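You operate a simulated robot arm through the tools that you are given. There is no shell and no other tool. Be economical: measure what you need, move in short steps, check, and stop when the job is done.

You are at the controls of a simulated robot arm. One attempt, no reset.

## Task
Stand the oil pot on the drip mat and top it up to its red line.
Fine: pour from the mustard oil bottle; bottle back, press its cap shut; spill nothing. Set down upright: mustard oil bottle.
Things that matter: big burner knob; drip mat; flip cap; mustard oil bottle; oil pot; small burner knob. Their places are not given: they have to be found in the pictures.

The check looks at the end state, three seconds after you hand in, the way a careful person would. Anything else that was tipped, shoved, dropped, spilled or broken makes it a failure. A push-on lid holds only when it is set on centred and level and pressed home; a screw cap is set on level and turned clockwise until tight.

## Robot
A 6-joint arm with a two-finger parallel gripper, fixed in place. Base frame: the origin is at the foot of the arm, x ahead of it, y to its left, z up. Readings come in mm, degrees, newtons and seconds.
With the tool pointing down near the work surface it reaches from about 440 to 860 mm from the base axis. Its first joint turns from -115.0 to 115.0 degrees. Payload 4.2 kg.
The tool frame sits at the grasp point between the pads (the TCP): z along the fingers, y along the line on which they close. The tips reach 23 mm beyond it. The gripper opens to 94 mm. The fingers are 38 mm wide and 10 mm thick; the gripper's body (54 by 96 mm) begins 39 mm behind the TCP.
Orientation is that of the tool frame in the base frame, as [roll, pitch, yaw] about the fixed x, y, z axes, in that order (R = Rz(yaw) Ry(pitch) Rx(roll)). With the fingers straight down and closing along the base's y, the tool's x points along the base's -x, its y along +y and its z along -z.

## Interface
- The arm moves only by the tool move_arm. Its argument "plan" is a list of rows, each a list of 7 numbers: the shift along the tool's x, y, z in units of 40 mm (1.0 is 40 mm), then the turn, a rotation vector about the tool's x, y, z in units of 6 degrees (1.0 is 6 degrees), then the closure, from 0 (fully open) to 1 (shut). In form: [[tx, ty, tz, wx, wy, wz, hand], ...]. A call has 1 to 20 rows; each row shifts and turns the commanded pose from where the row before left it, along the tool's axes as they then stand. A call with a number of a shift or a turn outside -1 to 1 is refused whole. A row lasts 0.2 s, in which the tool goes at most 50 mm and 8.6 degrees; a call with a longer step from one row to the next is refused whole, and so is a gripper value outside its range. A pose out of reach is approached as far as the arm can. The call stops where the force on the tool passes 40 N (or 10 N more than at its start, if that is more) or the arm is blocked; 0.2 s more then pass. Each finger travels about 108 mm/s and halts on what it meets, pressing with about 28 N; the grip force reading is that of the motor and also rises with nothing between the fingers. The clock runs only during rows and for 0.2 s after the last one: add rows that do not move to give the fingers time. The reply holds the time, the measured pose of the TCP, the force on the tool along the base axes, the opening and the grip force, in the units named above and with some noise, with the torque about the TCP (base axes, N m) and any sound that the robot's microphone picked up.
- Cameras (640 x 400 px; columns grow to the right, rows downward): "scene" is fixed at [49.2, -498.5, 1581.6]; the picture's right is [0.54, -0.84, 0.00], its down [-0.38, -0.24, -0.89] and it looks along [0.75, 0.48, -0.45] (base axes); focal length 323 px, centre (320, 200). "wrist" rides on the gripper at [87, 16, -75] in the tool frame; the picture's right is [-0.18, 0.98, 0.00], its down [-0.58, -0.11, -0.81] and it looks along [-0.79, -0.15, 0.59] (tool axes); focal length 243 px, centre (320, 200).
- get_image(camera): a new picture of that camera. No time passes.
- lift_body(by): slides the trunk up (or, below 0, down) by that many mm; the arm rides with it, the base frame stays. It gives what a move gives, with no picture.
- pixel_to_xyz(camera, pixels): for up to 12 pixels [column, row] of the newest picture of that camera ("zoom" is the newest enlarged one), the place [x, y, z] in the base frame of the surface seen there, good to about 3 mm. No time passes.
- inspect(camera, box): a new picture of the part [left, top, right, bottom] of that camera's present view, enlarged. No time passes.
- finish_job(): hands the job in; it is judged then, once.

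Keep the steps short. Do not move on a guess: measure, check each grasp and each placing, and mend mistakes. In all there are 80 turns and 54 pictures (those below and enlarged ones count). Leave the gripper open and the arm clear of the work at the hand-in unless told otherwise, and finish with a single line.

The tools are called after ">>>" as a command line: name --pt "numbers of a row" for each row, then --argument value for the rest, lists and objects as JSON in quotes. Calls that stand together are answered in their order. move_arm: Moves the arm, as the interface text tells. Its arguments: {"type":"object","properties":{"plan":{"type":"array","items":{"type":"array","items":{"type":"number"}}}},"required":["plan"]} The other tools are called the same way: lift_body (by) slides the trunk up or down; get_image (camera) takes a picture; pixel_to_xyz (camera, pixels) gives the place of the surface under pixels of a picture; inspect (camera, box) takes an enlarged picture of a part of a camera's view; finish_job () hands the job in.

At the start:

```text
clock: 0.0
ee_pos: [488.4, 117.2, 1313.9]
tcp_rot: [179.9, -0.2, 179.9]
wrist_force: [-0.1, 0.4, -0.3]
torque: [0.0, -0.01, 0.0]
grip_width: 93.9
finger_force: 0.0
trunk travel left (down, up): [-775.0, 215.0]
```

scene: 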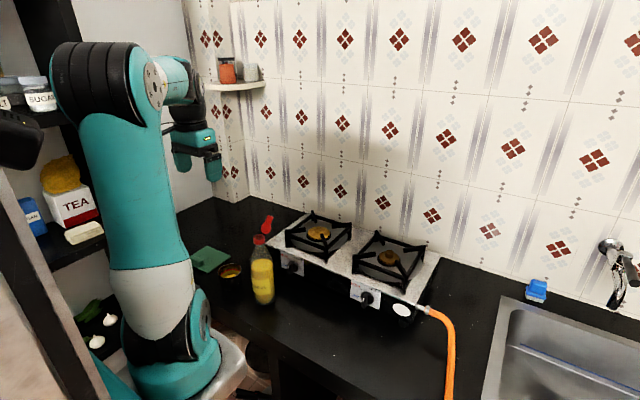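
wrist: 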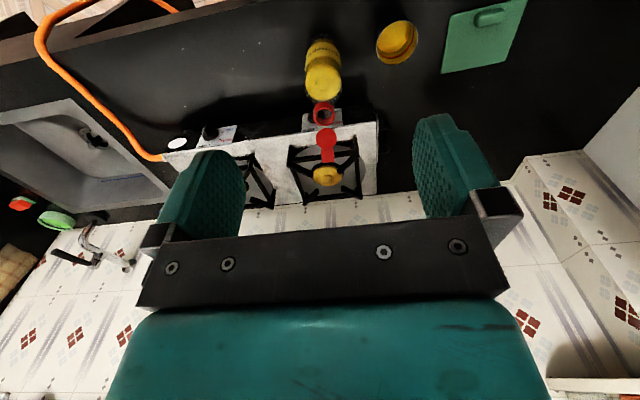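

The bottle (around 262,275), the pot (230,272) and the green mat (209,258) show in the scene picture. I'll enlarge that area in both cameras.

>>> inspect --camera "scene" --box '[180, 200, 340, 310]'

>>> inspect --camera "wrist" --box '[280, 0, 540, 200]'

```text
3.64 times, centred on (260, 255) of scene
```

zoom: 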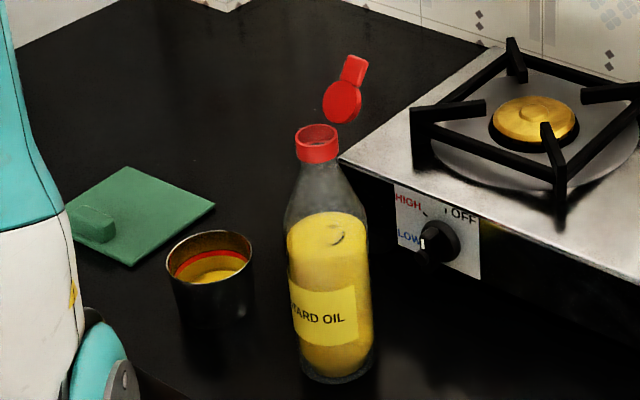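

```text
2.00 times, centred on (410, 100) of wrist
```

zoom: 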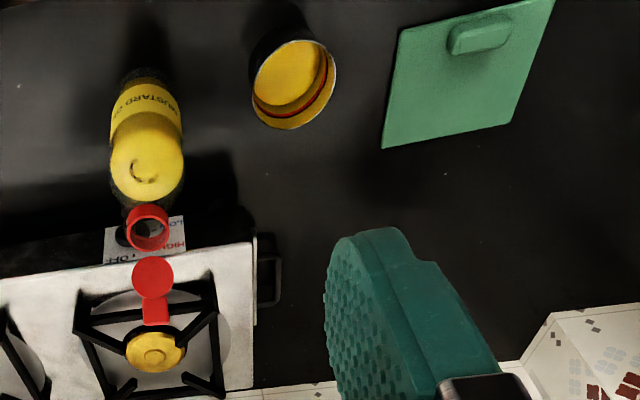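

Now I'll measure the parts in the enlarged wrist picture and the bottle and the mat in the scene picture.

>>> pixel_to_xyz --camera "zoom" --pixels '[[400, 30], [553, 2], [510, 122], [383, 147], [480, 35], [257, 75], [334, 80], [280, 128], [290, 75], [148, 208], [148, 250], [152, 275]]'

>>> pixel_to_xyz --camera "scene" --pixels '[[259.5, 236], [259.5, 241], [262, 290], [262, 301], [266, 227], [269, 219], [208, 275], [230, 264], [230, 280], [230, 274], [198, 262], [252, 258]]'

```text
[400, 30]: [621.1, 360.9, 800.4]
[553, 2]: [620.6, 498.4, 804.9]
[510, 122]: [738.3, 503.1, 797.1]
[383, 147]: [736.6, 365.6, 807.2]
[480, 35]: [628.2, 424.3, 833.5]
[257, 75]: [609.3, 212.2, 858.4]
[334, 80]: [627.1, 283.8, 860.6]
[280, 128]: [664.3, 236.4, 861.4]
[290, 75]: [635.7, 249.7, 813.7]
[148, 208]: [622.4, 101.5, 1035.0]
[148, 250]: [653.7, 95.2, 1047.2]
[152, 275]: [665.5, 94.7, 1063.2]
```

```text
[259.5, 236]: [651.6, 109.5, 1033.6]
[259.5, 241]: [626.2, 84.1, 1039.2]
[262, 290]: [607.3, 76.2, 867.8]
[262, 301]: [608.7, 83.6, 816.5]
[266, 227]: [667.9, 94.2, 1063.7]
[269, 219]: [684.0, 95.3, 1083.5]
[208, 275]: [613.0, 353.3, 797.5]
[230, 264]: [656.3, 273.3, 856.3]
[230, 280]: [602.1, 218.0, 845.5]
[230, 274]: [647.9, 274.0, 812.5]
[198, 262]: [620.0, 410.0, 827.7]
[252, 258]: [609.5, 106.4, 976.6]
```

Counter top is at z≈800. The mat spans x 620–737, y 363–500 with a raised tab near (625,425). The pot is near (632,247) with its rim at about 860, and the bottle near (635,95) is about 247 tall with its flip lid open toward +x. I'll shift to y≈247 and lower the trunk for a closer look.

>>> move_arm --pt "0 0.8 0 0 0 0 0" --pt "0 0.8 0 0 0 0 0" --pt "0 0.8 0 0 0 0 0" --pt "0 0.8 0 0 0 0 0"

>>> lift_body --by -260

>>> get_image --camera "wrist"

>>> get_image --camera "scene"

```text
clock: 1.0
ee_pos: [491.2, 247.4, 1315.8]
tcp_rot: [-180.0, -0.1, 179.9]
wrist_force: [0.3, -1.3, 0.5]
torque: [0.04, 0.03, 0.0]
grip_width: 94.0
finger_force: 0.0
trunk travel left (down, up): [-775.0, 215.0]
```

```text
clock: 3.7
ee_pos: [490.5, 247.4, 1053.8]
tcp_rot: [179.9, -0.1, 179.8]
wrist_force: [0.6, 0.2, -0.1]
torque: [-0.05, 0.0, 0.02]
grip_width: 93.8
finger_force: 0.1
trunk travel left (down, up): [-515.0, 475.0]
```

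```text
49 pictures are left
```

wrist: 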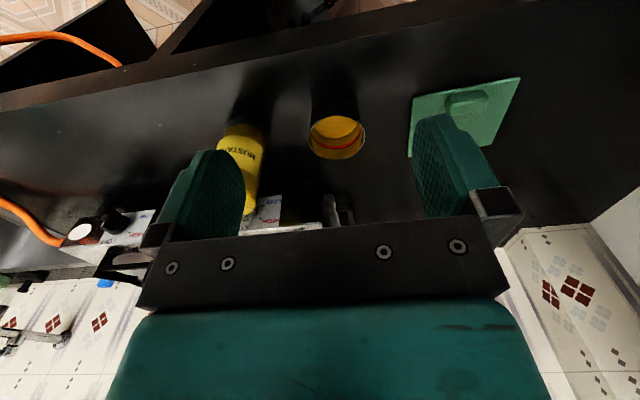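

```text
48 pictures are left
```

scene: 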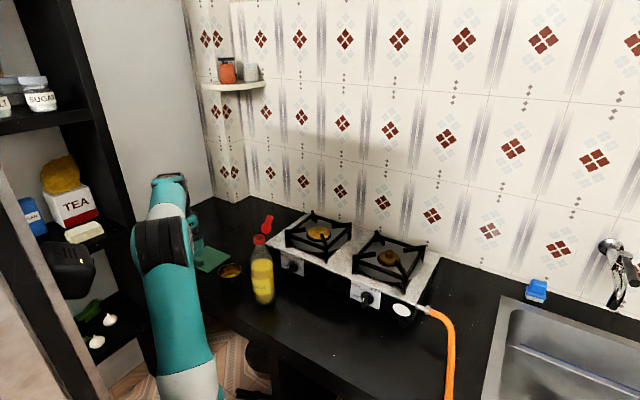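

The pot is in plain view at (337,137). I'll enlarge it together with the mat for exact measurement.

>>> inspect --camera "wrist" --box '[280, 60, 540, 180]'

```text
2.46 times, centred on (410, 120) of wrist
```

zoom: 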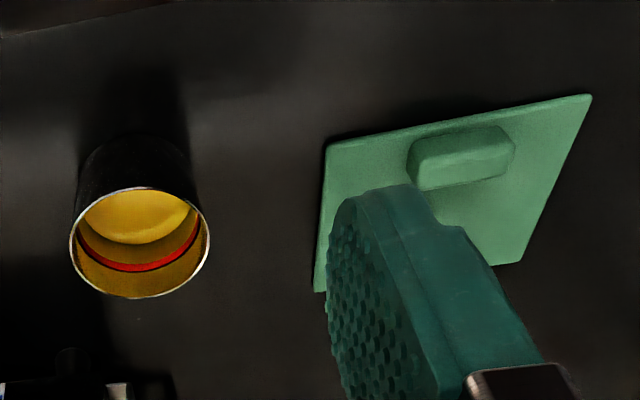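

>>> pixel_to_xyz --camera "zoom" --pixels '[[71, 245], [209, 240], [140, 297], [140, 188], [140, 266], [135, 225], [410, 165], [420, 185], [514, 148], [470, 135], [325, 150], [518, 255]]'

```text
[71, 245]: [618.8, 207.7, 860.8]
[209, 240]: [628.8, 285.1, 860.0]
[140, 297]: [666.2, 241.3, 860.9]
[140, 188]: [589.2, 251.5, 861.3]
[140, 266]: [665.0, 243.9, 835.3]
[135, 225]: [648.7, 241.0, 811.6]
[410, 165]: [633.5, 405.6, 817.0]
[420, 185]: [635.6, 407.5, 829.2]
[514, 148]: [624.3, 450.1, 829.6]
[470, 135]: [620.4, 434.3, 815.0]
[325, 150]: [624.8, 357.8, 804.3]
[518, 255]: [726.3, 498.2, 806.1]
```

Pot centre is (628,247), diameter ≈77, rim at 861, red line ≈835, oil ≈812. The mat's raised block ends at x≈640, so I'll place the pot at (688,431). First I'll go above the pot.

>>> move_arm --pt "-0.7 0 0 0 0 0 0" --pt "-0.9 0 0 0 0 0 0" --pt "-0.9 0 0 0 0 0 0" --pt "-0.9 0 0 0 0 0 0" --pt "0 0 0.9 0 0 0 0" --pt "0 0 0.9 0 0 0 0" --pt "0 0 0.9 0 0 0 0" --pt "0 0 0.4 0 0 0 0" --pt "0 0 0 0 0 0 0"

>>> get_image --camera "wrist"

```text
clock: 5.7
ee_pos: [625.4, 247.6, 931.2]
tcp_rot: [179.8, -0.1, 179.8]
wrist_force: [-0.8, -0.1, -0.5]
torque: [0.01, -0.01, -0.01]
grip_width: 93.9
finger_force: 0.0
trunk travel left (down, up): [-515.0, 475.0]
```

```text
46 pictures are left
```

wrist: 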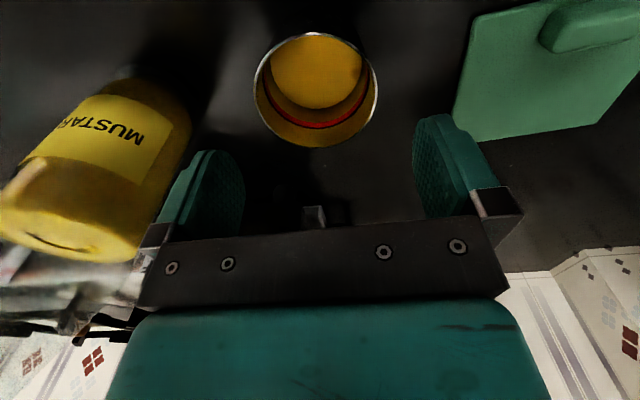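

Above the pot now. I'll re-measure its rim, the mat, the bottle and the shape at (312,216) from this closer view.

>>> pixel_to_xyz --camera "wrist" --pixels '[[255, 88], [377, 88], [316, 146], [316, 33], [468, 50], [458, 138], [592, 122], [545, 45], [580, 50], [630, 42], [312, 216], [175, 140]]'

```text
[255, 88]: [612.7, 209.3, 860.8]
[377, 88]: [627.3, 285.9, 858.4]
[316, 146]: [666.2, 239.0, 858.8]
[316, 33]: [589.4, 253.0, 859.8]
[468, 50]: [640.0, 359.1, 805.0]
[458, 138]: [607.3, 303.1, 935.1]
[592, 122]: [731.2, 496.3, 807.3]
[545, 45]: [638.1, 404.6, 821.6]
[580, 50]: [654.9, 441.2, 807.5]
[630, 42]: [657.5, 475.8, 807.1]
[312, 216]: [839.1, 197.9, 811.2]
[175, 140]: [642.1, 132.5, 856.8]
```

The pot centre is confirmed at (628,247). I'll go straight down to z≈838.

>>> move_arm --pt "-0.06 0 0.5 0 0 0 0" --pt "0 0 0.5 0 0 0 0" --pt "0 0 0.5 0 0 0 0" --pt "0 0 0.45 0 0 0 0" --pt "0 0 0.3 0 0 0 0" --pt "0 0 0 0 0 0 0"

>>> inspect --camera "wrist" --box '[140, 0, 520, 240]'

```text
clock: 7.1
ee_pos: [629.5, 247.6, 842.0]
tcp_rot: [179.9, -0.1, 179.9]
wrist_force: [-0.5, 0.6, -0.2]
torque: [-0.01, 0.0, -0.02]
grip_width: 94.0
finger_force: 0.0
trunk travel left (down, up): [-515.0, 475.0]
```

```text
1.67 times, centred on (330, 120) of wrist
```

zoom: 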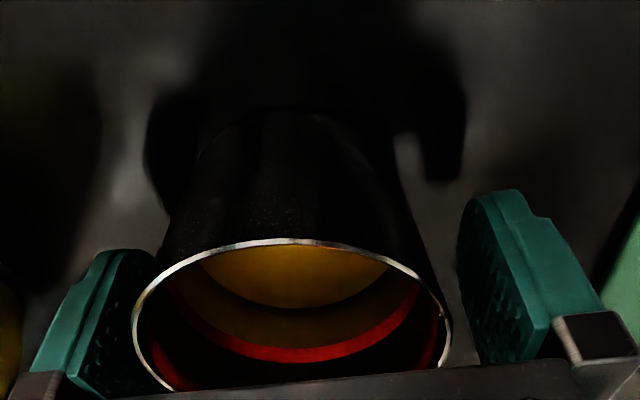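

The fingers straddle the pot. Closing.

>>> move_arm --pt "0 0 0 0 0 0 0.1" --pt "0 0 0 0 0 0 0.15" --pt "0 0 0 0 0 0 0.2" --pt "0 0 0 0 0 0 0.3" --pt "0 0 0 0 0 0 0.3"

```text
clock: 8.3
ee_pos: [627.9, 248.3, 841.5]
tcp_rot: [179.8, -0.1, 179.9]
wrist_force: [-0.2, 0.4, 0.6]
torque: [0.0, 0.03, -0.02]
grip_width: 79.2
finger_force: 27.7
trunk travel left (down, up): [-515.0, 475.0]
```

The grip is firm at 79.2 mm. I'll lift the pot about 45 mm and check.

>>> move_arm --pt "0 0 -0.2 0 0 0 0.3" --pt "0 0 -0.3 0 0 0 0.3" --pt "0 0 -0.3 0 0 0 0.3" --pt "0 0 -0.3 0 0 0 0.3" --pt "0 0 0 0 0 0 0.3"

>>> inspect --camera "wrist" --box '[140, 0, 520, 240]'

```text
clock: 9.5
ee_pos: [628.1, 246.5, 886.4]
tcp_rot: [179.9, -0.1, 179.9]
wrist_force: [-0.1, -0.3, -2.0]
torque: [-0.01, -0.02, -0.03]
grip_width: 79.1
finger_force: 28.3
trunk travel left (down, up): [-515.0, 475.0]
```

```text
1.67 times, centred on (330, 120) of wrist
```

zoom: 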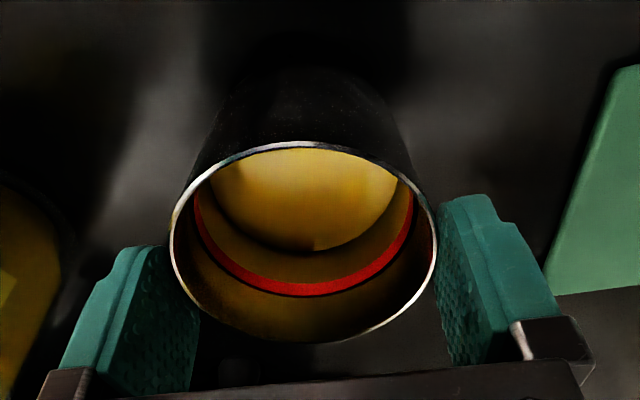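

The pot looks lower in the fingers than before, so I'll measure its rim height.

>>> pixel_to_xyz --camera "zoom" --pixels '[[171, 245], [436, 235], [300, 341], [300, 145], [300, 270], [290, 210], [300, 290]]'

>>> get_image --camera "scene"

```text
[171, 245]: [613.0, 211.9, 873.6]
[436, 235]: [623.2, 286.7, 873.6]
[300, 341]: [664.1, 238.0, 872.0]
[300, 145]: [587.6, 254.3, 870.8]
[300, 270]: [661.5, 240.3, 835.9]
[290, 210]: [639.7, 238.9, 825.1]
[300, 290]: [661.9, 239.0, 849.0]
```

```text
43 pictures are left
```

scene: 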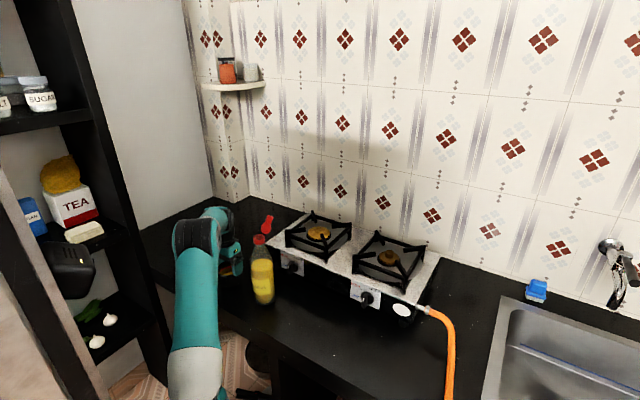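

The rim is only 12 mm higher while the tool rose 45, so the pot slid down the fingers. I'll set it back down slowly, then regrasp lower.

>>> move_arm --pt "0 0 0.1 0 0 0 0.3" --pt "0 0 0.1 0 0 0 0.3" --pt "0 0 0.08 0 0 0 0.3" --pt "0 0 0.02 0 0 0 0.3" --pt "0 0 0 0 0 0 0.3"

>>> inspect --camera "wrist" --box '[140, 0, 520, 240]'

>>> pixel_to_xyz --camera "zoom" --pixels '[[171, 245], [436, 235], [300, 341], [300, 145], [300, 342], [300, 343]]'

```text
clock: 10.7
ee_pos: [628.3, 247.4, 873.9]
tcp_rot: [179.9, 0.0, 179.9]
wrist_force: [0.2, -0.4, 8.3]
torque: [-0.32, 0.11, -0.02]
grip_width: 79.3
finger_force: 28.3
trunk travel left (down, up): [-515.0, 475.0]
```

```text
1.67 times, centred on (330, 120) of wrist
```

zoom: 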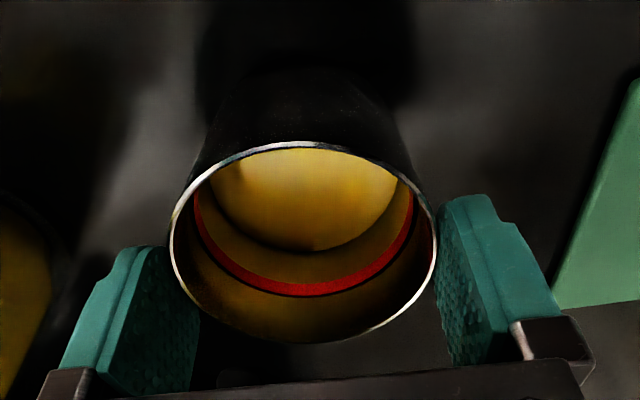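

```text
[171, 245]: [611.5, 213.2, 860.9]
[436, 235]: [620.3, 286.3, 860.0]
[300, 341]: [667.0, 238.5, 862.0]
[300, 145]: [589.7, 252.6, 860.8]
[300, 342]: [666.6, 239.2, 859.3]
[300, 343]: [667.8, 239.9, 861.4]
```

The pot stands safely at its old place. I'll open, go down to z≈836, close, wait, then lift slowly by just 10 mm and check for slipping.

>>> move_arm --pt "0 0 0 0 0 0 0.15" --pt "0 0 0 0 0 0 0" --pt "0 0 0 0 0 0 0" --pt "0 0 0.3 0 0 0 0" --pt "0 0 0.3 0 0 0 0" --pt "0 0 0.3 0 0 0 0" --pt "0 0 0.05 0 0 0 0" --pt "0 0 0 0 0 0 0.1" --pt "0 0 0 0 0 0 0.15" --pt "0 0 0 0 0 0 0.2" --pt "0 0 0 0 0 0 0.5" --pt "0 0 0 0 0 0 0.5" --pt "0 0 0 0 0 0 0.5"

>>> move_arm --pt "0 0 -0.05 0 0 0 0.5" --pt "0 0 -0.05 0 0 0 0.5" --pt "0 0 -0.05 0 0 0 0.5" --pt "0 0 -0.05 0 0 0 0.5" --pt "0 0 -0.05 0 0 0 0.5" --pt "0 0 -0.05 0 0 0 0.5" --pt "0 0 0 0 0 0 0.5"

>>> inspect --camera "wrist" --box '[140, 0, 520, 240]'

```text
clock: 13.5
ee_pos: [628.3, 247.8, 834.8]
tcp_rot: [179.9, -0.1, 179.9]
wrist_force: [-0.3, 0.0, 0.5]
torque: [-0.01, -0.01, -0.01]
grip_width: 79.2
finger_force: 28.5
trunk travel left (down, up): [-515.0, 475.0]
```

```text
clock: 15.1
ee_pos: [628.2, 247.2, 847.2]
tcp_rot: [-180.0, -0.1, 179.9]
wrist_force: [-0.1, -0.4, -1.9]
torque: [0.0, 0.01, 0.0]
grip_width: 79.1
finger_force: 27.5
trunk travel left (down, up): [-515.0, 475.0]
```

```text
1.67 times, centred on (330, 120) of wrist
```

zoom: 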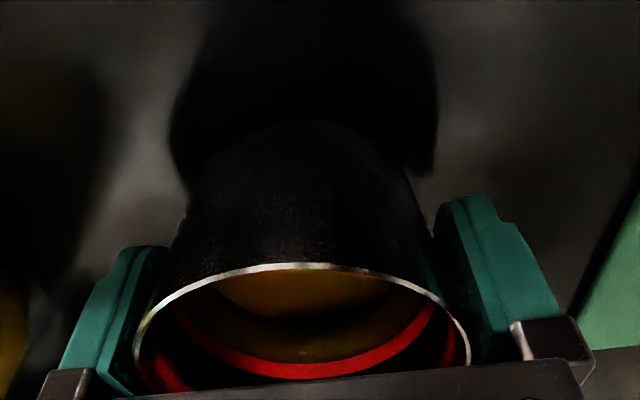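

>>> pixel_to_xyz --camera "zoom" --pixels '[[300, 266], [340, 266], [450, 312], [150, 312], [300, 267]]'

```text
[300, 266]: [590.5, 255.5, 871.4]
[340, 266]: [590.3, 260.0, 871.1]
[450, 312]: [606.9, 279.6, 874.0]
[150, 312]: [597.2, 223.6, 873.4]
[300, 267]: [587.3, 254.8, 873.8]
```

The rim is at 873, so this time the pot rose with the tool. I'll lift slowly another 18 mm, then move toward x=688.

>>> move_arm --pt "0 0 -0.05 0 0 0 0.5" --pt "0 0 -0.05 0 0 0 0.5" --pt "0 0 -0.05 0 0 0 0.5" --pt "0 0 -0.05 0 0 0 0.5" --pt "0 0 -0.05 0 0 0 0.5" --pt "0 0 -0.05 0 0 0 0.5" --pt "0 0 -0.05 0 0 0 0.5" --pt "0 0 -0.05 0 0 0 0.5" --pt "0 0 -0.05 0 0 0 0.5" --pt "-0.1 0 0 0 0 0 0.5" --pt "-0.2 0 0 0 0 0 0.5" --pt "-0.25 0 0 0 0 0 0.5" --pt "-0.25 0 0 0 0 0 0.5" --pt "-0.25 0 0 0 0 0 0.5" --pt "-0.25 0 0 0 0 0 0.5" --pt "-0.15 0 0 0 0 0 0.5" --pt "-0.05 0 0 0 0 0 0.5"

>>> inspect --camera "wrist" --box '[140, 0, 520, 240]'

>>> pixel_to_xyz --camera "zoom" --pixels '[[300, 266], [340, 266], [450, 312], [150, 312], [300, 267]]'

```text
clock: 18.7
ee_pos: [689.2, 247.6, 863.8]
tcp_rot: [-180.0, -0.1, -179.9]
wrist_force: [-0.3, 0.3, -1.3]
torque: [0.0, 0.0, -0.02]
grip_width: 79.5
finger_force: 28.1
trunk travel left (down, up): [-515.0, 475.0]
```

```text
1.67 times, centred on (330, 120) of wrist
```

zoom: 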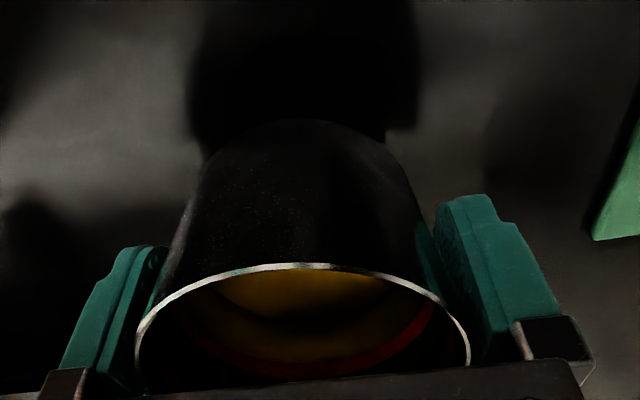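

```text
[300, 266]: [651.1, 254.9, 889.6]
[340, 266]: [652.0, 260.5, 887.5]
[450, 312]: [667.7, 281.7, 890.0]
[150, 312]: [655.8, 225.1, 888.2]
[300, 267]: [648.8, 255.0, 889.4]
```

Held without slip; the rim is at 889 and the bottom ≈828, clear of the mat. I'll move sideways to y≈431.

>>> move_arm --pt "0 0.1 0 0 0 0 0.5" --pt "0 0.2 0 0 0 0 0.5" --pt "0 0.3 0 0 0 0 0.5" --pt "0 0.3 0 0 0 0 0.5" --pt "0 0.3 0 0 0 0 0.5" --pt "0 0.3 0 0 0 0 0.5" --pt "0 0.3 0 0 0 0 0.5" --pt "0 0.3 0 0 0 0 0.5" --pt "0 0.3 0 0 0 0 0.5" --pt "0 0.3 0 0 0 0 0.5" --pt "0 0.3 0 0 0 0 0.5" --pt "0 0.3 0 0 0 0 0.5" --pt "0 0.3 0 0 0 0 0.5" --pt "0 0.3 0 0 0 0 0.5" --pt "0 0.3 0 0 0 0 0.5" --pt "0 0.25 0 0 0 0 0.5" --pt "0 0.1 0 0 0 0 0.5" --pt "0 0.05 0 0 0 0 0.5" --pt "0 0 0 0 0 0 0.5"

>>> get_image --camera "wrist"

```text
clock: 22.7
ee_pos: [661.5, 392.7, 858.6]
tcp_rot: [179.9, -0.2, -179.9]
wrist_force: [0.2, -0.2, -1.3]
torque: [-0.02, 0.0, -0.02]
grip_width: 79.2
finger_force: 28.3
out of reach, approached as far as the arm can: row 11, 12, 13, 14, 15, 16, 18
trunk travel left (down, up): [-515.0, 475.0]
```

```text
39 pictures are left
```

wrist: 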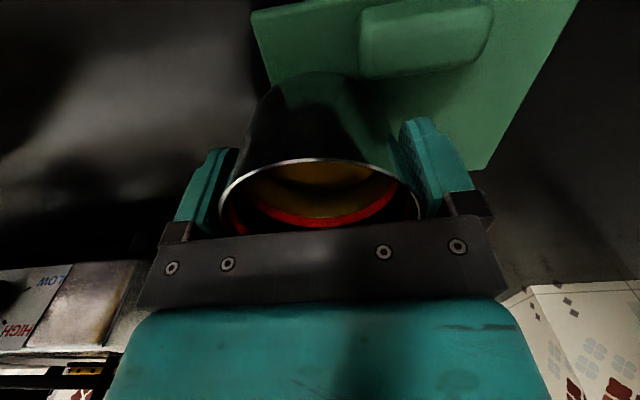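

The arm ran out of reach sideways at this trunk height and stopped at (661,393). I'll raise the tool slowly first, then lower the trunk so the arm can reach further.

>>> move_arm --pt "0 0 -0.05 0 0 0 0.5" --pt "0 0 -0.1 0 0 0 0.5" --pt "0 0 -0.1 0 0 0 0.5"

```text
clock: 23.5
ee_pos: [660.7, 390.1, 868.3]
tcp_rot: [179.9, 0.0, 179.8]
wrist_force: [-1.0, 0.1, -1.4]
torque: [0.0, 0.03, -0.04]
grip_width: 79.2
finger_force: 28.3
trunk travel left (down, up): [-515.0, 475.0]
```

>>> move_arm --pt "0 0 -0.1 0 0 0 0.5" --pt "0 0 -0.1 0 0 0 0.5" --pt "0 0 -0.1 0 0 0 0.5" --pt "0 0 -0.1 0 0 0 0.5" --pt "0 0 -0.1 0 0 0 0.5" --pt "0 0 -0.1 0 0 0 0.5" --pt "0 0 -0.1 0 0 0 0.5" --pt "0 0 -0.1 0 0 0 0.5" --pt "0 0 -0.1 0 0 0 0.5" --pt "0 0 -0.1 0 0 0 0.5" --pt "0 0 -0.1 0 0 0 0.5" --pt "0 0 -0.1 0 0 0 0.5" --pt "0 0 -0.1 0 0 0 0.5" --pt "0 0 -0.1 0 0 0 0.5" --pt "0 0 -0.1 0 0 0 0.5" --pt "0 0 -0.1 0 0 0 0.5" --pt "0 0 -0.1 0 0 0 0.5" --pt "0 0 -0.1 0 0 0 0.5" --pt "0 0 -0.1 0 0 0 0.5" --pt "0 0 -0.1 0 0 0 0.5"

>>> lift_body --by -70

>>> get_image --camera "wrist"

```text
clock: 27.7
ee_pos: [650.0, 377.4, 931.8]
tcp_rot: [180.0, -0.1, 179.9]
wrist_force: [-0.2, -0.8, -2.0]
torque: [-0.02, 0.0, 0.0]
grip_width: 79.3
finger_force: 28.0
out of reach, approached as far as the arm can: row 3, 5, 9, 12, 15, 18
trunk travel left (down, up): [-515.0, 475.0]
```

```text
clock: 28.8
ee_pos: [650.6, 376.6, 861.9]
tcp_rot: [179.9, -0.1, 179.9]
wrist_force: [1.0, 0.5, -1.7]
torque: [0.01, 0.0, -0.01]
grip_width: 79.1
finger_force: 27.8
trunk travel left (down, up): [-445.0, 545.0]
```

```text
38 pictures are left
```

wrist: 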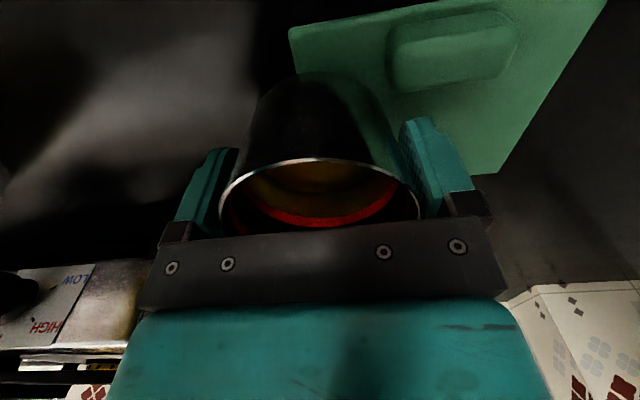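

Reach grew smaller as the tool rose relative to the trunk, so I need the trunk higher and the arm lower. I'll raise the trunk 50 mm and check that the pot holds.

>>> lift_body --by 50

>>> inspect --camera "wrist" --box '[140, 0, 520, 240]'

>>> pixel_to_xyz --camera "zoom" --pixels '[[300, 266], [340, 266], [450, 312], [150, 312], [480, 100]]'

```text
clock: 29.7
ee_pos: [650.0, 377.1, 910.2]
tcp_rot: [-180.0, -0.1, 179.9]
wrist_force: [0.9, -0.1, -0.2]
torque: [0.0, 0.03, -0.02]
grip_width: 79.2
finger_force: 27.8
trunk travel left (down, up): [-495.0, 495.0]
```

```text
1.67 times, centred on (330, 120) of wrist
```

zoom: 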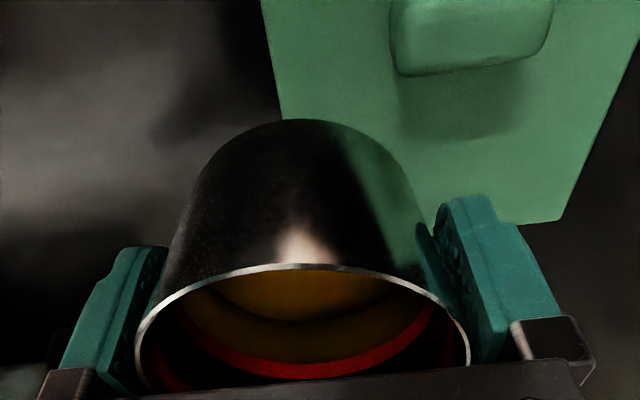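

```text
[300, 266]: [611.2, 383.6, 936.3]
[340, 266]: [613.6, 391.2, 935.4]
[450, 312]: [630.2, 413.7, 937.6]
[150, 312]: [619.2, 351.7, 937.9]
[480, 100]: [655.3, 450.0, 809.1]
```

It holds. I'll raise the trunk another 150, then bring the arm down and outward, still above the block height.

>>> lift_body --by 150

>>> move_arm --pt "0 0 0.1 0 0 0 0.5" --pt "0 0 0.2 0 0 0 0.5" --pt "0 0 0.25 0 0 0 0.5" --pt "0 0 0.25 0 0 0 0.5" --pt "0 0 0.25 0 0 0 0.5" --pt "0 0 0.25 0 0 0 0.5" --pt "0 0 0.25 0 0 0 0.5" --pt "0 0 0.25 0 0 0 0.5" --pt "0 0 0.25 0 0 0 0.5" --pt "0 0 0.25 0 0 0 0.5" --pt "0 0 0.25 0 0 0 0.5" --pt "0 0 0.25 0 0 0 0.5" --pt "0 0 0.25 0 0 0 0.5" --pt "0 0 0.25 0 0 0 0.5" --pt "0 0 0.2 0 0 0 0.5" --pt "0 0 0.2 0 0 0 0.5" --pt "0 0 0.1 0 0 0 0.5" --pt "0 0 0 0 0 0 0.5"

>>> get_image --camera "wrist"

>>> pixel_to_xyz --camera "wrist" --pixels '[[322, 159], [350, 161], [410, 192], [230, 190]]'

```text
clock: 31.4
ee_pos: [651.7, 376.9, 1061.6]
tcp_rot: [180.0, -0.2, 180.0]
wrist_force: [0.3, -0.5, -2.1]
torque: [-0.01, 0.01, 0.07]
grip_width: 79.1
finger_force: 28.0
trunk travel left (down, up): [-645.0, 345.0]
```

```text
clock: 35.2
ee_pos: [666.5, 396.6, 914.6]
tcp_rot: [180.0, -0.2, -179.9]
wrist_force: [0.2, -0.1, -0.6]
torque: [0.01, -0.02, -0.04]
grip_width: 79.0
finger_force: 28.5
out of reach, approached as far as the arm can: row 3, 5, 6, 8, 12, 16
trunk travel left (down, up): [-645.0, 345.0]
```

```text
36 pictures are left
```

wrist: 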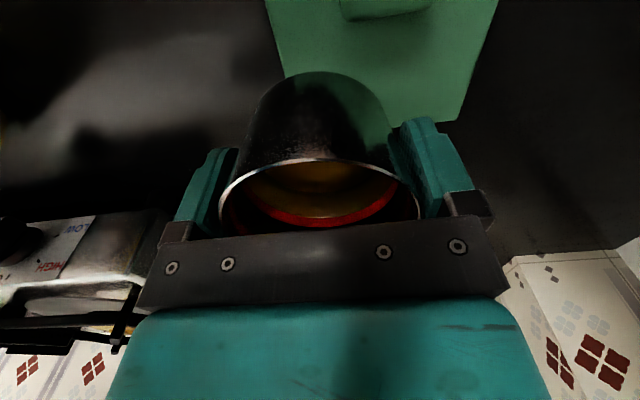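

```text
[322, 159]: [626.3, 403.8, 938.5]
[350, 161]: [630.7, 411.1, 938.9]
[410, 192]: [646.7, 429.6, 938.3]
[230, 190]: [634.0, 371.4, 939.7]
```

Reach has grown. I'll ease toward (685,428) at this height.

>>> move_arm --pt "-0.1 0.1 0.05 0 0 0 0.5" --pt "-0.15 0.2 0.1 0 0 0 0.5" --pt "-0.15 0.2 0.1 0 0 0 0.5" --pt "-0.1 0.2 0.1 0 0 0 0.5" --pt "0 0.1 0.1 0 0 0 0.5" --pt "0 0 0 0 0 0 0.5"

```text
clock: 36.6
ee_pos: [664.9, 400.9, 902.1]
tcp_rot: [179.9, -0.1, 179.8]
wrist_force: [0.1, -0.8, -1.3]
torque: [-0.01, 0.03, -0.02]
grip_width: 78.9
finger_force: 27.8
out of reach, approached as far as the arm can: row 1, 2, 3, 4
trunk travel left (down, up): [-645.0, 345.0]
```

The arm stops at about 776 mm radius here. I'll raise the trunk 120 and come down again to see whether the reach grows.

>>> lift_body --by 120

>>> move_arm --pt "0 0 0.1 0 0 0 0.5" --pt "0 0 0.2 0 0 0 0.5" --pt "0 0 0.25 0 0 0 0.5" --pt "0 0 0.25 0 0 0 0.5" --pt "0 0 0.25 0 0 0 0.5" --pt "0 0 0.25 0 0 0 0.5" --pt "0 0 0.25 0 0 0 0.5" --pt "0 0 0.25 0 0 0 0.5" --pt "0 0 0.25 0 0 0 0.5" --pt "0 0 0.25 0 0 0 0.5" --pt "0 0 0.25 0 0 0 0.5" --pt "0 0 0.2 0 0 0 0.5" --pt "0 0 0.1 0 0 0 0.5" --pt "-0.1 0.1 0 0 0 0 0.5" --pt "-0.1 0.2 0 0 0 0 0.5" --pt "-0.1 0.2 0 0 0 0 0.5" --pt "-0.1 0.1 0 0 0 0 0.5" --pt "0 0 0 0 0 0 0.5"

>>> get_image --camera "scene"

```text
clock: 38.1
ee_pos: [664.6, 400.6, 1022.6]
tcp_rot: [179.9, 0.0, 179.9]
wrist_force: [-0.1, -0.1, -1.5]
torque: [-0.01, 0.01, 0.0]
grip_width: 79.2
finger_force: 27.8
trunk travel left (down, up): [-765.0, 225.0]
```

```text
clock: 41.9
ee_pos: [663.1, 397.5, 908.4]
tcp_rot: [179.8, -0.2, 179.9]
wrist_force: [-0.1, -0.4, -1.3]
torque: [-0.01, -0.03, 0.01]
grip_width: 78.9
finger_force: 27.8
out of reach, approached as far as the arm can: row 11, 13, 14, 15, 16, 17
trunk travel left (down, up): [-765.0, 225.0]
```

```text
35 pictures are left
```

scene: 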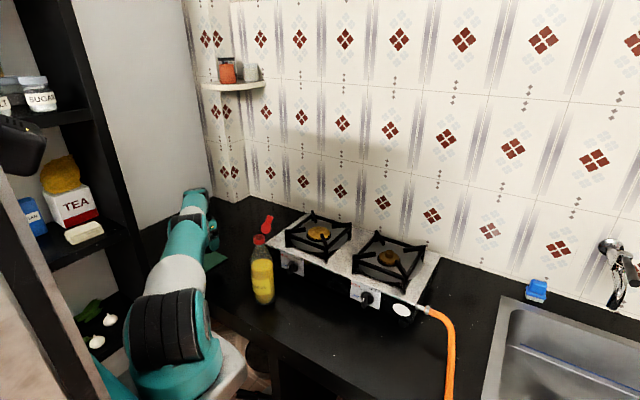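

At this height the radius is no better (773). I'll turn the wrist toward the radial direction in case the limit is in the wrist, then push outward again.

>>> move_arm --pt "0 0 0 0 0 -0.6 0.5" --pt "0 0 0 0 0 -0.8 0.5" --pt "0 0 0 0 0 -0.8 0.5" --pt "0 0 0 0 0 -0.8 0.5" --pt "0 0 0 0 0 -0.8 0.5" --pt "0 0 0 0 0 -0.8 0.5" --pt "0 0 0 0 0 -0.5 0.5" --pt "-0.1 0 0 0 0 0 0.5" --pt "-0.2 0 0 0 0 0 0.5" --pt "-0.2 0 0 0 0 0 0.5" --pt "-0.2 0 0 0 0 0 0.5" --pt "-0.1 0 0 0 0 0 0.5" --pt "0 0 0 0 0 0 0.5"

```text
clock: 44.7
ee_pos: [663.5, 396.3, 909.7]
tcp_rot: [179.8, 0.0, -149.5]
wrist_force: [0.4, 0.6, -2.5]
torque: [0.0, -0.02, 0.01]
grip_width: 79.0
finger_force: 28.3
out of reach, approached as far as the arm can: row 8, 9, 10, 11, 12
trunk travel left (down, up): [-765.0, 225.0]
```

Turning does not help, so straight down is out of reach over the mat. I'll set the pot back on free counter near (653,290), then regrasp it with the tool tilted 20° outward, which gives more reach.

>>> move_arm --pt "0.1 -0.1 0 0 0 0 0.5" --pt "0.2 -0.25 0 0 0 0 0.5" --pt "0.2 -0.3 0 0 0 0 0.5" --pt "0.2 -0.3 0 0 0 0 0.5" --pt "0.2 -0.3 0 0 0 0 0.5" --pt "0.2 -0.3 0 0 0 0 0.5" --pt "0.2 -0.3 0 0 0 0 0.5" --pt "0.2 -0.2 0 0 0 0 0.5" --pt "0.06 -0.1 0 0 0 0 0.5" --pt "0 0 0 0 0 0 0.5" --pt "0 0 0.2 0 0 0 0.5" --pt "0 0 0.3 0 0 0 0.5" --pt "0 0 0.3 0 0 0 0.5" --pt "0 0 0.3 0 0 0 0.5" --pt "0 0 0.2 0 0 0 0.5" --pt "0 0 0.1 0 0 0 0.5" --pt "0 0 0 0 0 0 0.5"

>>> get_image --camera "wrist"

>>> pixel_to_xyz --camera "wrist" --pixels '[[322, 159], [350, 161], [410, 192], [230, 190]]'

```text
clock: 48.3
ee_pos: [654.1, 289.6, 853.9]
tcp_rot: [179.8, 0.1, -149.5]
wrist_force: [-0.9, 0.9, -1.8]
torque: [-0.02, -0.03, -0.01]
grip_width: 79.0
finger_force: 27.8
trunk travel left (down, up): [-765.0, 225.0]
```

```text
34 pictures are left
```

wrist: 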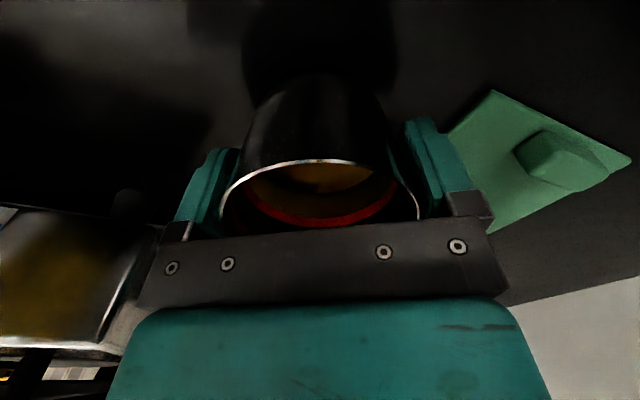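

```text
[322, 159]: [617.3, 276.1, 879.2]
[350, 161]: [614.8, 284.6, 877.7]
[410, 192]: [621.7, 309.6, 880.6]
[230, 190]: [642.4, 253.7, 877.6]
```

The rim is at ≈879, so there's 18 mm to go. Lowering gently, last steps tiny.

>>> move_arm --pt "0 0 0.15 0 0 0 0.5" --pt "0 0 0.15 0 0 0 0.5" --pt "0 0 0.08 0 0 0 0.5" --pt "0 0 0.04 0 0 0 0.5" --pt "0 0 0.03 0 0 0 0.5" --pt "0 0 0 0 0 0 0.5"

```text
clock: 49.7
ee_pos: [653.2, 290.8, 836.0]
tcp_rot: [180.0, 0.0, -149.5]
wrist_force: [-0.1, -1.1, -0.8]
torque: [-0.02, -0.02, 0.0]
grip_width: 79.1
finger_force: 27.8
trunk travel left (down, up): [-765.0, 225.0]
```

>>> move_arm --pt "0 0 0.02 0 0 0 0.5" --pt "0 0 0.02 0 0 0 0.5" --pt "0 0 0.02 0 0 0 0.5" --pt "0 0 0 0 0 0 0.5"

```text
clock: 50.7
ee_pos: [653.1, 292.4, 835.3]
tcp_rot: [-180.0, 0.0, -149.5]
wrist_force: [-0.7, -3.6, 13.2]
torque: [-0.23, 0.17, 0.01]
grip_width: 79.1
finger_force: 27.6
trunk travel left (down, up): [-765.0, 225.0]
```

The pot stands on the counter (13 N). I'll open, rise 85 mm, tilt 20° outward, and take a look before descending.

>>> move_arm --pt "0 0 -0.03 0 0 0 0.15" --pt "0 0 0 0 0 0 0" --pt "0 0 0 0 0 0 0" --pt "0 0 -0.4 0 0 0 0" --pt "0 0 -0.6 0 0 0 0" --pt "0 0 -0.6 0 0 0 0" --pt "0 0 -0.5 0 0 0 0" --pt "0 0 0 0 -0.84 0 0" --pt "0 0 0 0 -0.83 0 0" --pt "0 0 0 0 -0.83 0 0" --pt "0 0 0 0 -0.83 0 0" --pt "0 0 0 0 0 0 0"

>>> get_image --camera "wrist"

```text
clock: 53.3
ee_pos: [653.5, 289.8, 919.0]
tcp_rot: [180.0, 20.0, -149.5]
wrist_force: [0.3, -1.0, -0.1]
torque: [0.01, 0.02, 0.0]
grip_width: 94.0
finger_force: 0.0
trunk travel left (down, up): [-765.0, 225.0]
```

```text
33 pictures are left
```

wrist: 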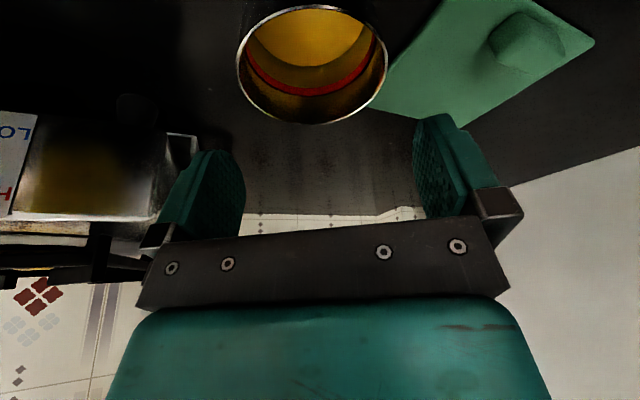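

>>> pixel_to_xyz --camera "wrist" --pixels '[[237, 65], [387, 65], [310, 123], [315, 5], [500, 60], [520, 68], [565, 52], [450, 128], [385, 95], [593, 42]]'

```text
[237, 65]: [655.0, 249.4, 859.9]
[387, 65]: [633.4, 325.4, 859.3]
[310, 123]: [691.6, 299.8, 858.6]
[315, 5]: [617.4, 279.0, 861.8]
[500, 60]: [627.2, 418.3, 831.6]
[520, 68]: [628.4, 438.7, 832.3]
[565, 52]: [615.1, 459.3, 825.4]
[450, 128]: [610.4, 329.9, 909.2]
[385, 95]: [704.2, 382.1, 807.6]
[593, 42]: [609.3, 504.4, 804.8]
```

The pot centre is at (653,290), aligned. Descending vertically 76 mm along the tilted axes, then closing.

>>> move_arm --pt "0.137 0 0.376 0 0 0 0" --pt "0.137 0 0.376 0 0 0 0" --pt "0.137 0 0.376 0 0 0 0" --pt "0.137 0 0.376 0 0 0 0" --pt "0.102 0 0.28 0 0 0 0" --pt "0 0 0 0 0 0 0" --pt "0 0 0 0 0 0 0.1" --pt "0 0 0 0 0 0 0.15" --pt "0 0 0 0 0 0 0.2" --pt "0 0 0 0 0 0 0.5" --pt "0 0 0 0 0 0 0.5" --pt "0 0 0 0 0 0 0.5"

```text
clock: 55.9
ee_pos: [654.2, 289.7, 842.5]
tcp_rot: [179.8, 19.9, -149.6]
wrist_force: [0.4, 0.4, 0.7]
torque: [0.02, -0.02, -0.01]
grip_width: 79.2
finger_force: 27.7
trunk travel left (down, up): [-765.0, 225.0]
```

Gripped. Lifting slowly 44 mm.

>>> move_arm --pt "-0.017 0 -0.047 0 0 0 0.5" --pt "-0.017 0 -0.047 0 0 0 0.5" --pt "-0.034 0 -0.094 0 0 0 0.5" --pt "-0.034 0 -0.094 0 0 0 0.5" --pt "-0.034 0 -0.094 0 0 0 0.5" --pt "-0.034 0 -0.094 0 0 0 0.5" --pt "-0.034 0 -0.094 0 0 0 0.5" --pt "-0.034 0 -0.094 0 0 0 0.5" --pt "-0.034 0 -0.094 0 0 0 0.5" --pt "-0.034 0 -0.094 0 0 0 0.5" --pt "-0.034 0 -0.094 0 0 0 0.5" --pt "-0.034 0 -0.094 0 0 0 0.5" --pt "0 0 0 0 0 0 0.5"

>>> get_image --camera "wrist"

```text
clock: 58.7
ee_pos: [653.6, 290.3, 887.5]
tcp_rot: [179.9, 19.9, -149.6]
wrist_force: [-0.1, 0.3, -1.4]
torque: [0.0, -0.01, -0.02]
grip_width: 79.0
finger_force: 27.8
trunk travel left (down, up): [-765.0, 225.0]
```

```text
32 pictures are left
```

wrist: 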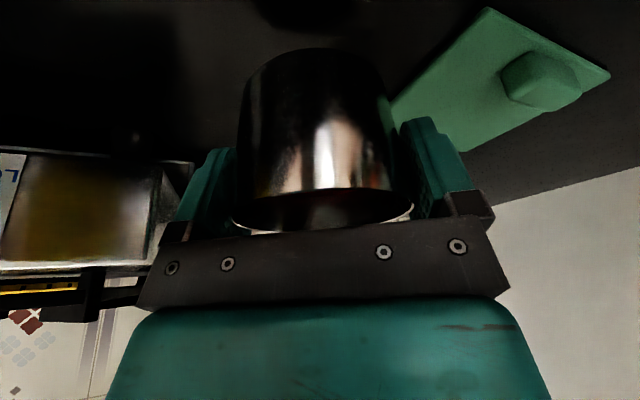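

The pot hangs upright in the fingers. I'll measure the rim, the pot base and the mat corners.

>>> pixel_to_xyz --camera "wrist" --pixels '[[320, 189], [260, 200], [320, 52], [488, 9], [608, 76], [395, 105], [470, 149], [530, 110], [555, 108], [505, 85], [580, 98], [545, 55]]'

```text
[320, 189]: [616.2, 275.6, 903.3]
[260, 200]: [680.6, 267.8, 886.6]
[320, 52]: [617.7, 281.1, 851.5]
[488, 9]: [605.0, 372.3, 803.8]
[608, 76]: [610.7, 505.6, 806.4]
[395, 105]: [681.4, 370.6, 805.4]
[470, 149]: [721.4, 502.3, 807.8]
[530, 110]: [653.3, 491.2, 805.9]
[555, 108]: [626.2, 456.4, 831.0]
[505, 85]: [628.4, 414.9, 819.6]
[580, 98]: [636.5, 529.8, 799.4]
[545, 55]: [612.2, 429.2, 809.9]
```

The earlier pass nudged the mat about 15 mm; it now spans x≈608–722, y≈371–505, with the block ending at x≈631. The new pot target is (679,435). Moving level toward it.

>>> move_arm --pt "-0.093 0.117 0.034 0 0 0 0.5" --pt "-0.186 0.233 0.068 0 0 0 0.5" --pt "-0.186 0.233 0.068 0 0 0 0.5" --pt "-0.186 0.233 0.068 0 0 0 0.5" --pt "-0.186 0.233 0.068 0 0 0 0.5" --pt "-0.186 0.233 0.068 0 0 0 0.5" --pt "-0.186 0.233 0.068 0 0 0 0.5" --pt "-0.186 0.233 0.068 0 0 0 0.5" --pt "-0.186 0.233 0.068 0 0 0 0.5" --pt "-0.186 0.233 0.068 0 0 0 0.5" --pt "-0.186 0.233 0.068 0 0 0 0.5" --pt "-0.186 0.233 0.068 0 0 0 0.5" --pt "-0.093 0.117 0.034 0 0 0 0.5" --pt "0 0 0 0 0 0 0.5"

>>> get_image --camera "wrist"

```text
clock: 61.7
ee_pos: [676.9, 433.9, 888.1]
tcp_rot: [179.9, 19.9, -149.5]
wrist_force: [-1.2, -0.1, -0.7]
torque: [-0.01, 0.0, -0.01]
grip_width: 79.1
finger_force: 27.7
trunk travel left (down, up): [-765.0, 225.0]
```

```text
31 pictures are left
```

wrist: 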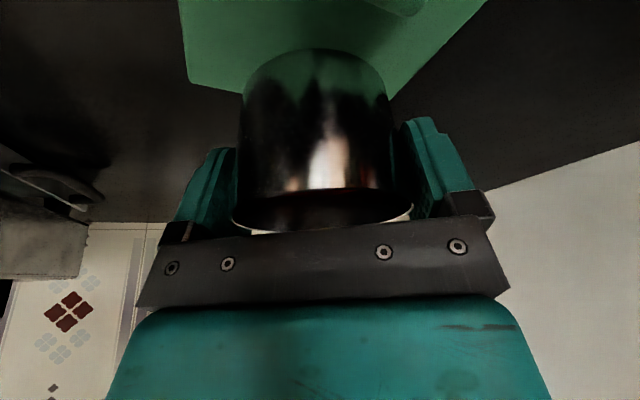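

>>> pixel_to_xyz --camera "wrist" --pixels '[[188, 80], [184, 30], [240, 91], [398, 92], [480, 6], [400, 12], [370, 4], [320, 60]]'

```text
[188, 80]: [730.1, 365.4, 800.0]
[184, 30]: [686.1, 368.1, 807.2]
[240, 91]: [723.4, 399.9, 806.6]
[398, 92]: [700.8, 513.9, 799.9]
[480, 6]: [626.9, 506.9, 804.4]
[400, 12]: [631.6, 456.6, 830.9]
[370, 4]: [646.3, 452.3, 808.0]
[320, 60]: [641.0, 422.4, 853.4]
```

Well placed: the pot will cover x 638–716, between the block (≤634) and the mat's far edge (≈724). Lowering.

>>> move_arm --pt "0.034 0 0.094 0 0 0 0.5" --pt "0.068 0 0.188 0 0 0 0.5" --pt "0.068 0 0.188 0 0 0 0.5" --pt "0.068 0 0.188 0 0 0 0.5" --pt "0.034 0 0.094 0 0 0 0.5" --pt "0.017 0 0.047 0 0 0 0.5" --pt "0.017 0 0.047 0 0 0 0.5" --pt "0 0 0 0 0 0 0.5"

```text
clock: 63.5
ee_pos: [678.8, 434.8, 851.9]
tcp_rot: [179.9, 19.8, -149.5]
wrist_force: [-0.5, 0.6, -1.4]
torque: [0.02, -0.02, -0.02]
grip_width: 79.2
finger_force: 27.9
trunk travel left (down, up): [-765.0, 225.0]
```

>>> move_arm --pt "0.009 0 0.023 0 0 0 0.5" --pt "0.009 0 0.023 0 0 0 0.5" --pt "0.009 0 0.023 0 0 0 0.5" --pt "0.009 0 0.023 0 0 0 0.5" --pt "0 0 0 0 0 0 0.5"

```text
clock: 64.7
ee_pos: [677.8, 437.0, 851.3]
tcp_rot: [179.8, 20.1, -149.4]
wrist_force: [-4.9, -3.0, 17.2]
torque: [-0.26, 0.38, 0.04]
grip_width: 79.1
finger_force: 28.8
trunk travel left (down, up): [-765.0, 225.0]
```

Contact (17 N). I'll ease off, open, and withdraw along the tool axis.

>>> move_arm --pt "-0.013 0 -0.035 0 0 0 0.3" --pt "0 0 0 0 0 0 0.15" --pt "0 0 0 0 0 0 0" --pt "0 0 0 0 0 0 0" --pt "-0.1 0 -0.28 0 0 0 0" --pt "-0.2 0 -0.55 0 0 0 0" --pt "-0.2 0 -0.55 0 0 0 0" --pt "-0.2 0 -0.55 0 0 0 0" --pt "-0.1 0 -0.28 0 0 0 0" --pt "0 0 0 0 0 0 0"

>>> get_image --camera "wrist"

```text
clock: 66.9
ee_pos: [675.8, 432.3, 941.6]
tcp_rot: [179.9, 19.8, -149.5]
wrist_force: [-0.1, 0.7, -0.4]
torque: [-0.06, 0.0, 0.02]
grip_width: 93.8
finger_force: 0.2
trunk travel left (down, up): [-765.0, 225.0]
```

```text
30 pictures are left
```

wrist: 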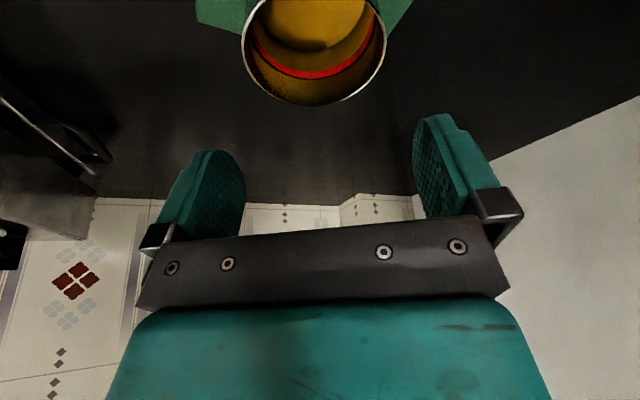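

The pot stands on the mat. Next is the bottle: I'll rise, pull back from the pot, and turn the tool back to yaw 180.

>>> move_arm --pt "-0.228 0 -0.627 0 0 0 0" --pt "-0.228 0 -0.627 0 0 0 0" --pt "-0.228 0 -0.627 0 0 0 0" --pt "0.8 0 -0.29 0 0 0 0" --pt "0.8 0 -0.29 0 0 0 0" --pt "0.8 0 -0.29 0 0 0 0" --pt "0.8 0 -0.29 0 0 0 0" --pt "0.29 0 0 0.29 0 0.8 0" --pt "0 0 0 0.29 0 0.8 0" --pt "0 0 0 0.29 0 0.8 0" --pt "0 0 0 0.29 0 0.8 0" --pt "0 0 0 0.29 0 0.8 0" --pt "0 0 0 0.29 0 0.8 0" --pt "0 -0.8 0 0 0 0 0" --pt "0 -0.8 0 0 0 0 0" --pt "0 -0.8 0 0 0 0 0" --pt "0 0 0 0 0 0 0"

```text
clock: 70.5
ee_pos: [553.2, 264.3, 1019.2]
tcp_rot: [179.8, 19.9, 179.8]
wrist_force: [0.0, 0.7, -0.2]
torque: [-0.02, 0.01, -0.01]
grip_width: 94.1
finger_force: 0.1
trunk travel left (down, up): [-765.0, 225.0]
```

Now I'll tilt the tool to horizontal here, in free air.

>>> move_arm --pt "0 0 0 0 -1 0 0" --pt "0 0 0 0 -1 0 0" --pt "0 0 0 0 -1 0 0" --pt "0 0 0 0 -1 0 0" --pt "0 0 0 0 -1 0 0" --pt "0 0 0 0 -1 0 0" --pt "0 0 0 0 -1 0 0" --pt "0 0 0 0 -1 0 0" --pt "0 0 0 0 -1 0 0" --pt "0 0 0 0 -1 0 0" --pt "0 0 0 0 -1 0 0" --pt "0 0 0 0 -0.68 0 0" --pt "0 0 0 0 0 0 0"

>>> get_image --camera "scene"

```text
clock: 73.3
ee_pos: [555.8, 269.7, 1022.3]
tcp_rot: [178.6, 84.8, 178.6]
wrist_force: [-0.2, -0.9, -0.4]
torque: [-0.02, 0.0, -0.02]
grip_width: 94.3
finger_force: 0.0
out of reach, approached as far as the arm can: row 11, 12
trunk travel left (down, up): [-765.0, 225.0]
```

```text
29 pictures are left
```

scene: 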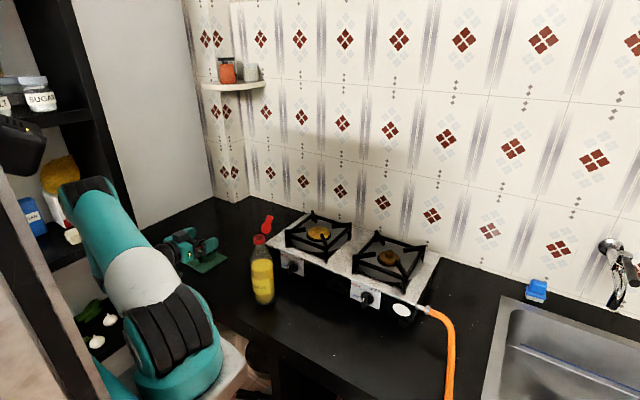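

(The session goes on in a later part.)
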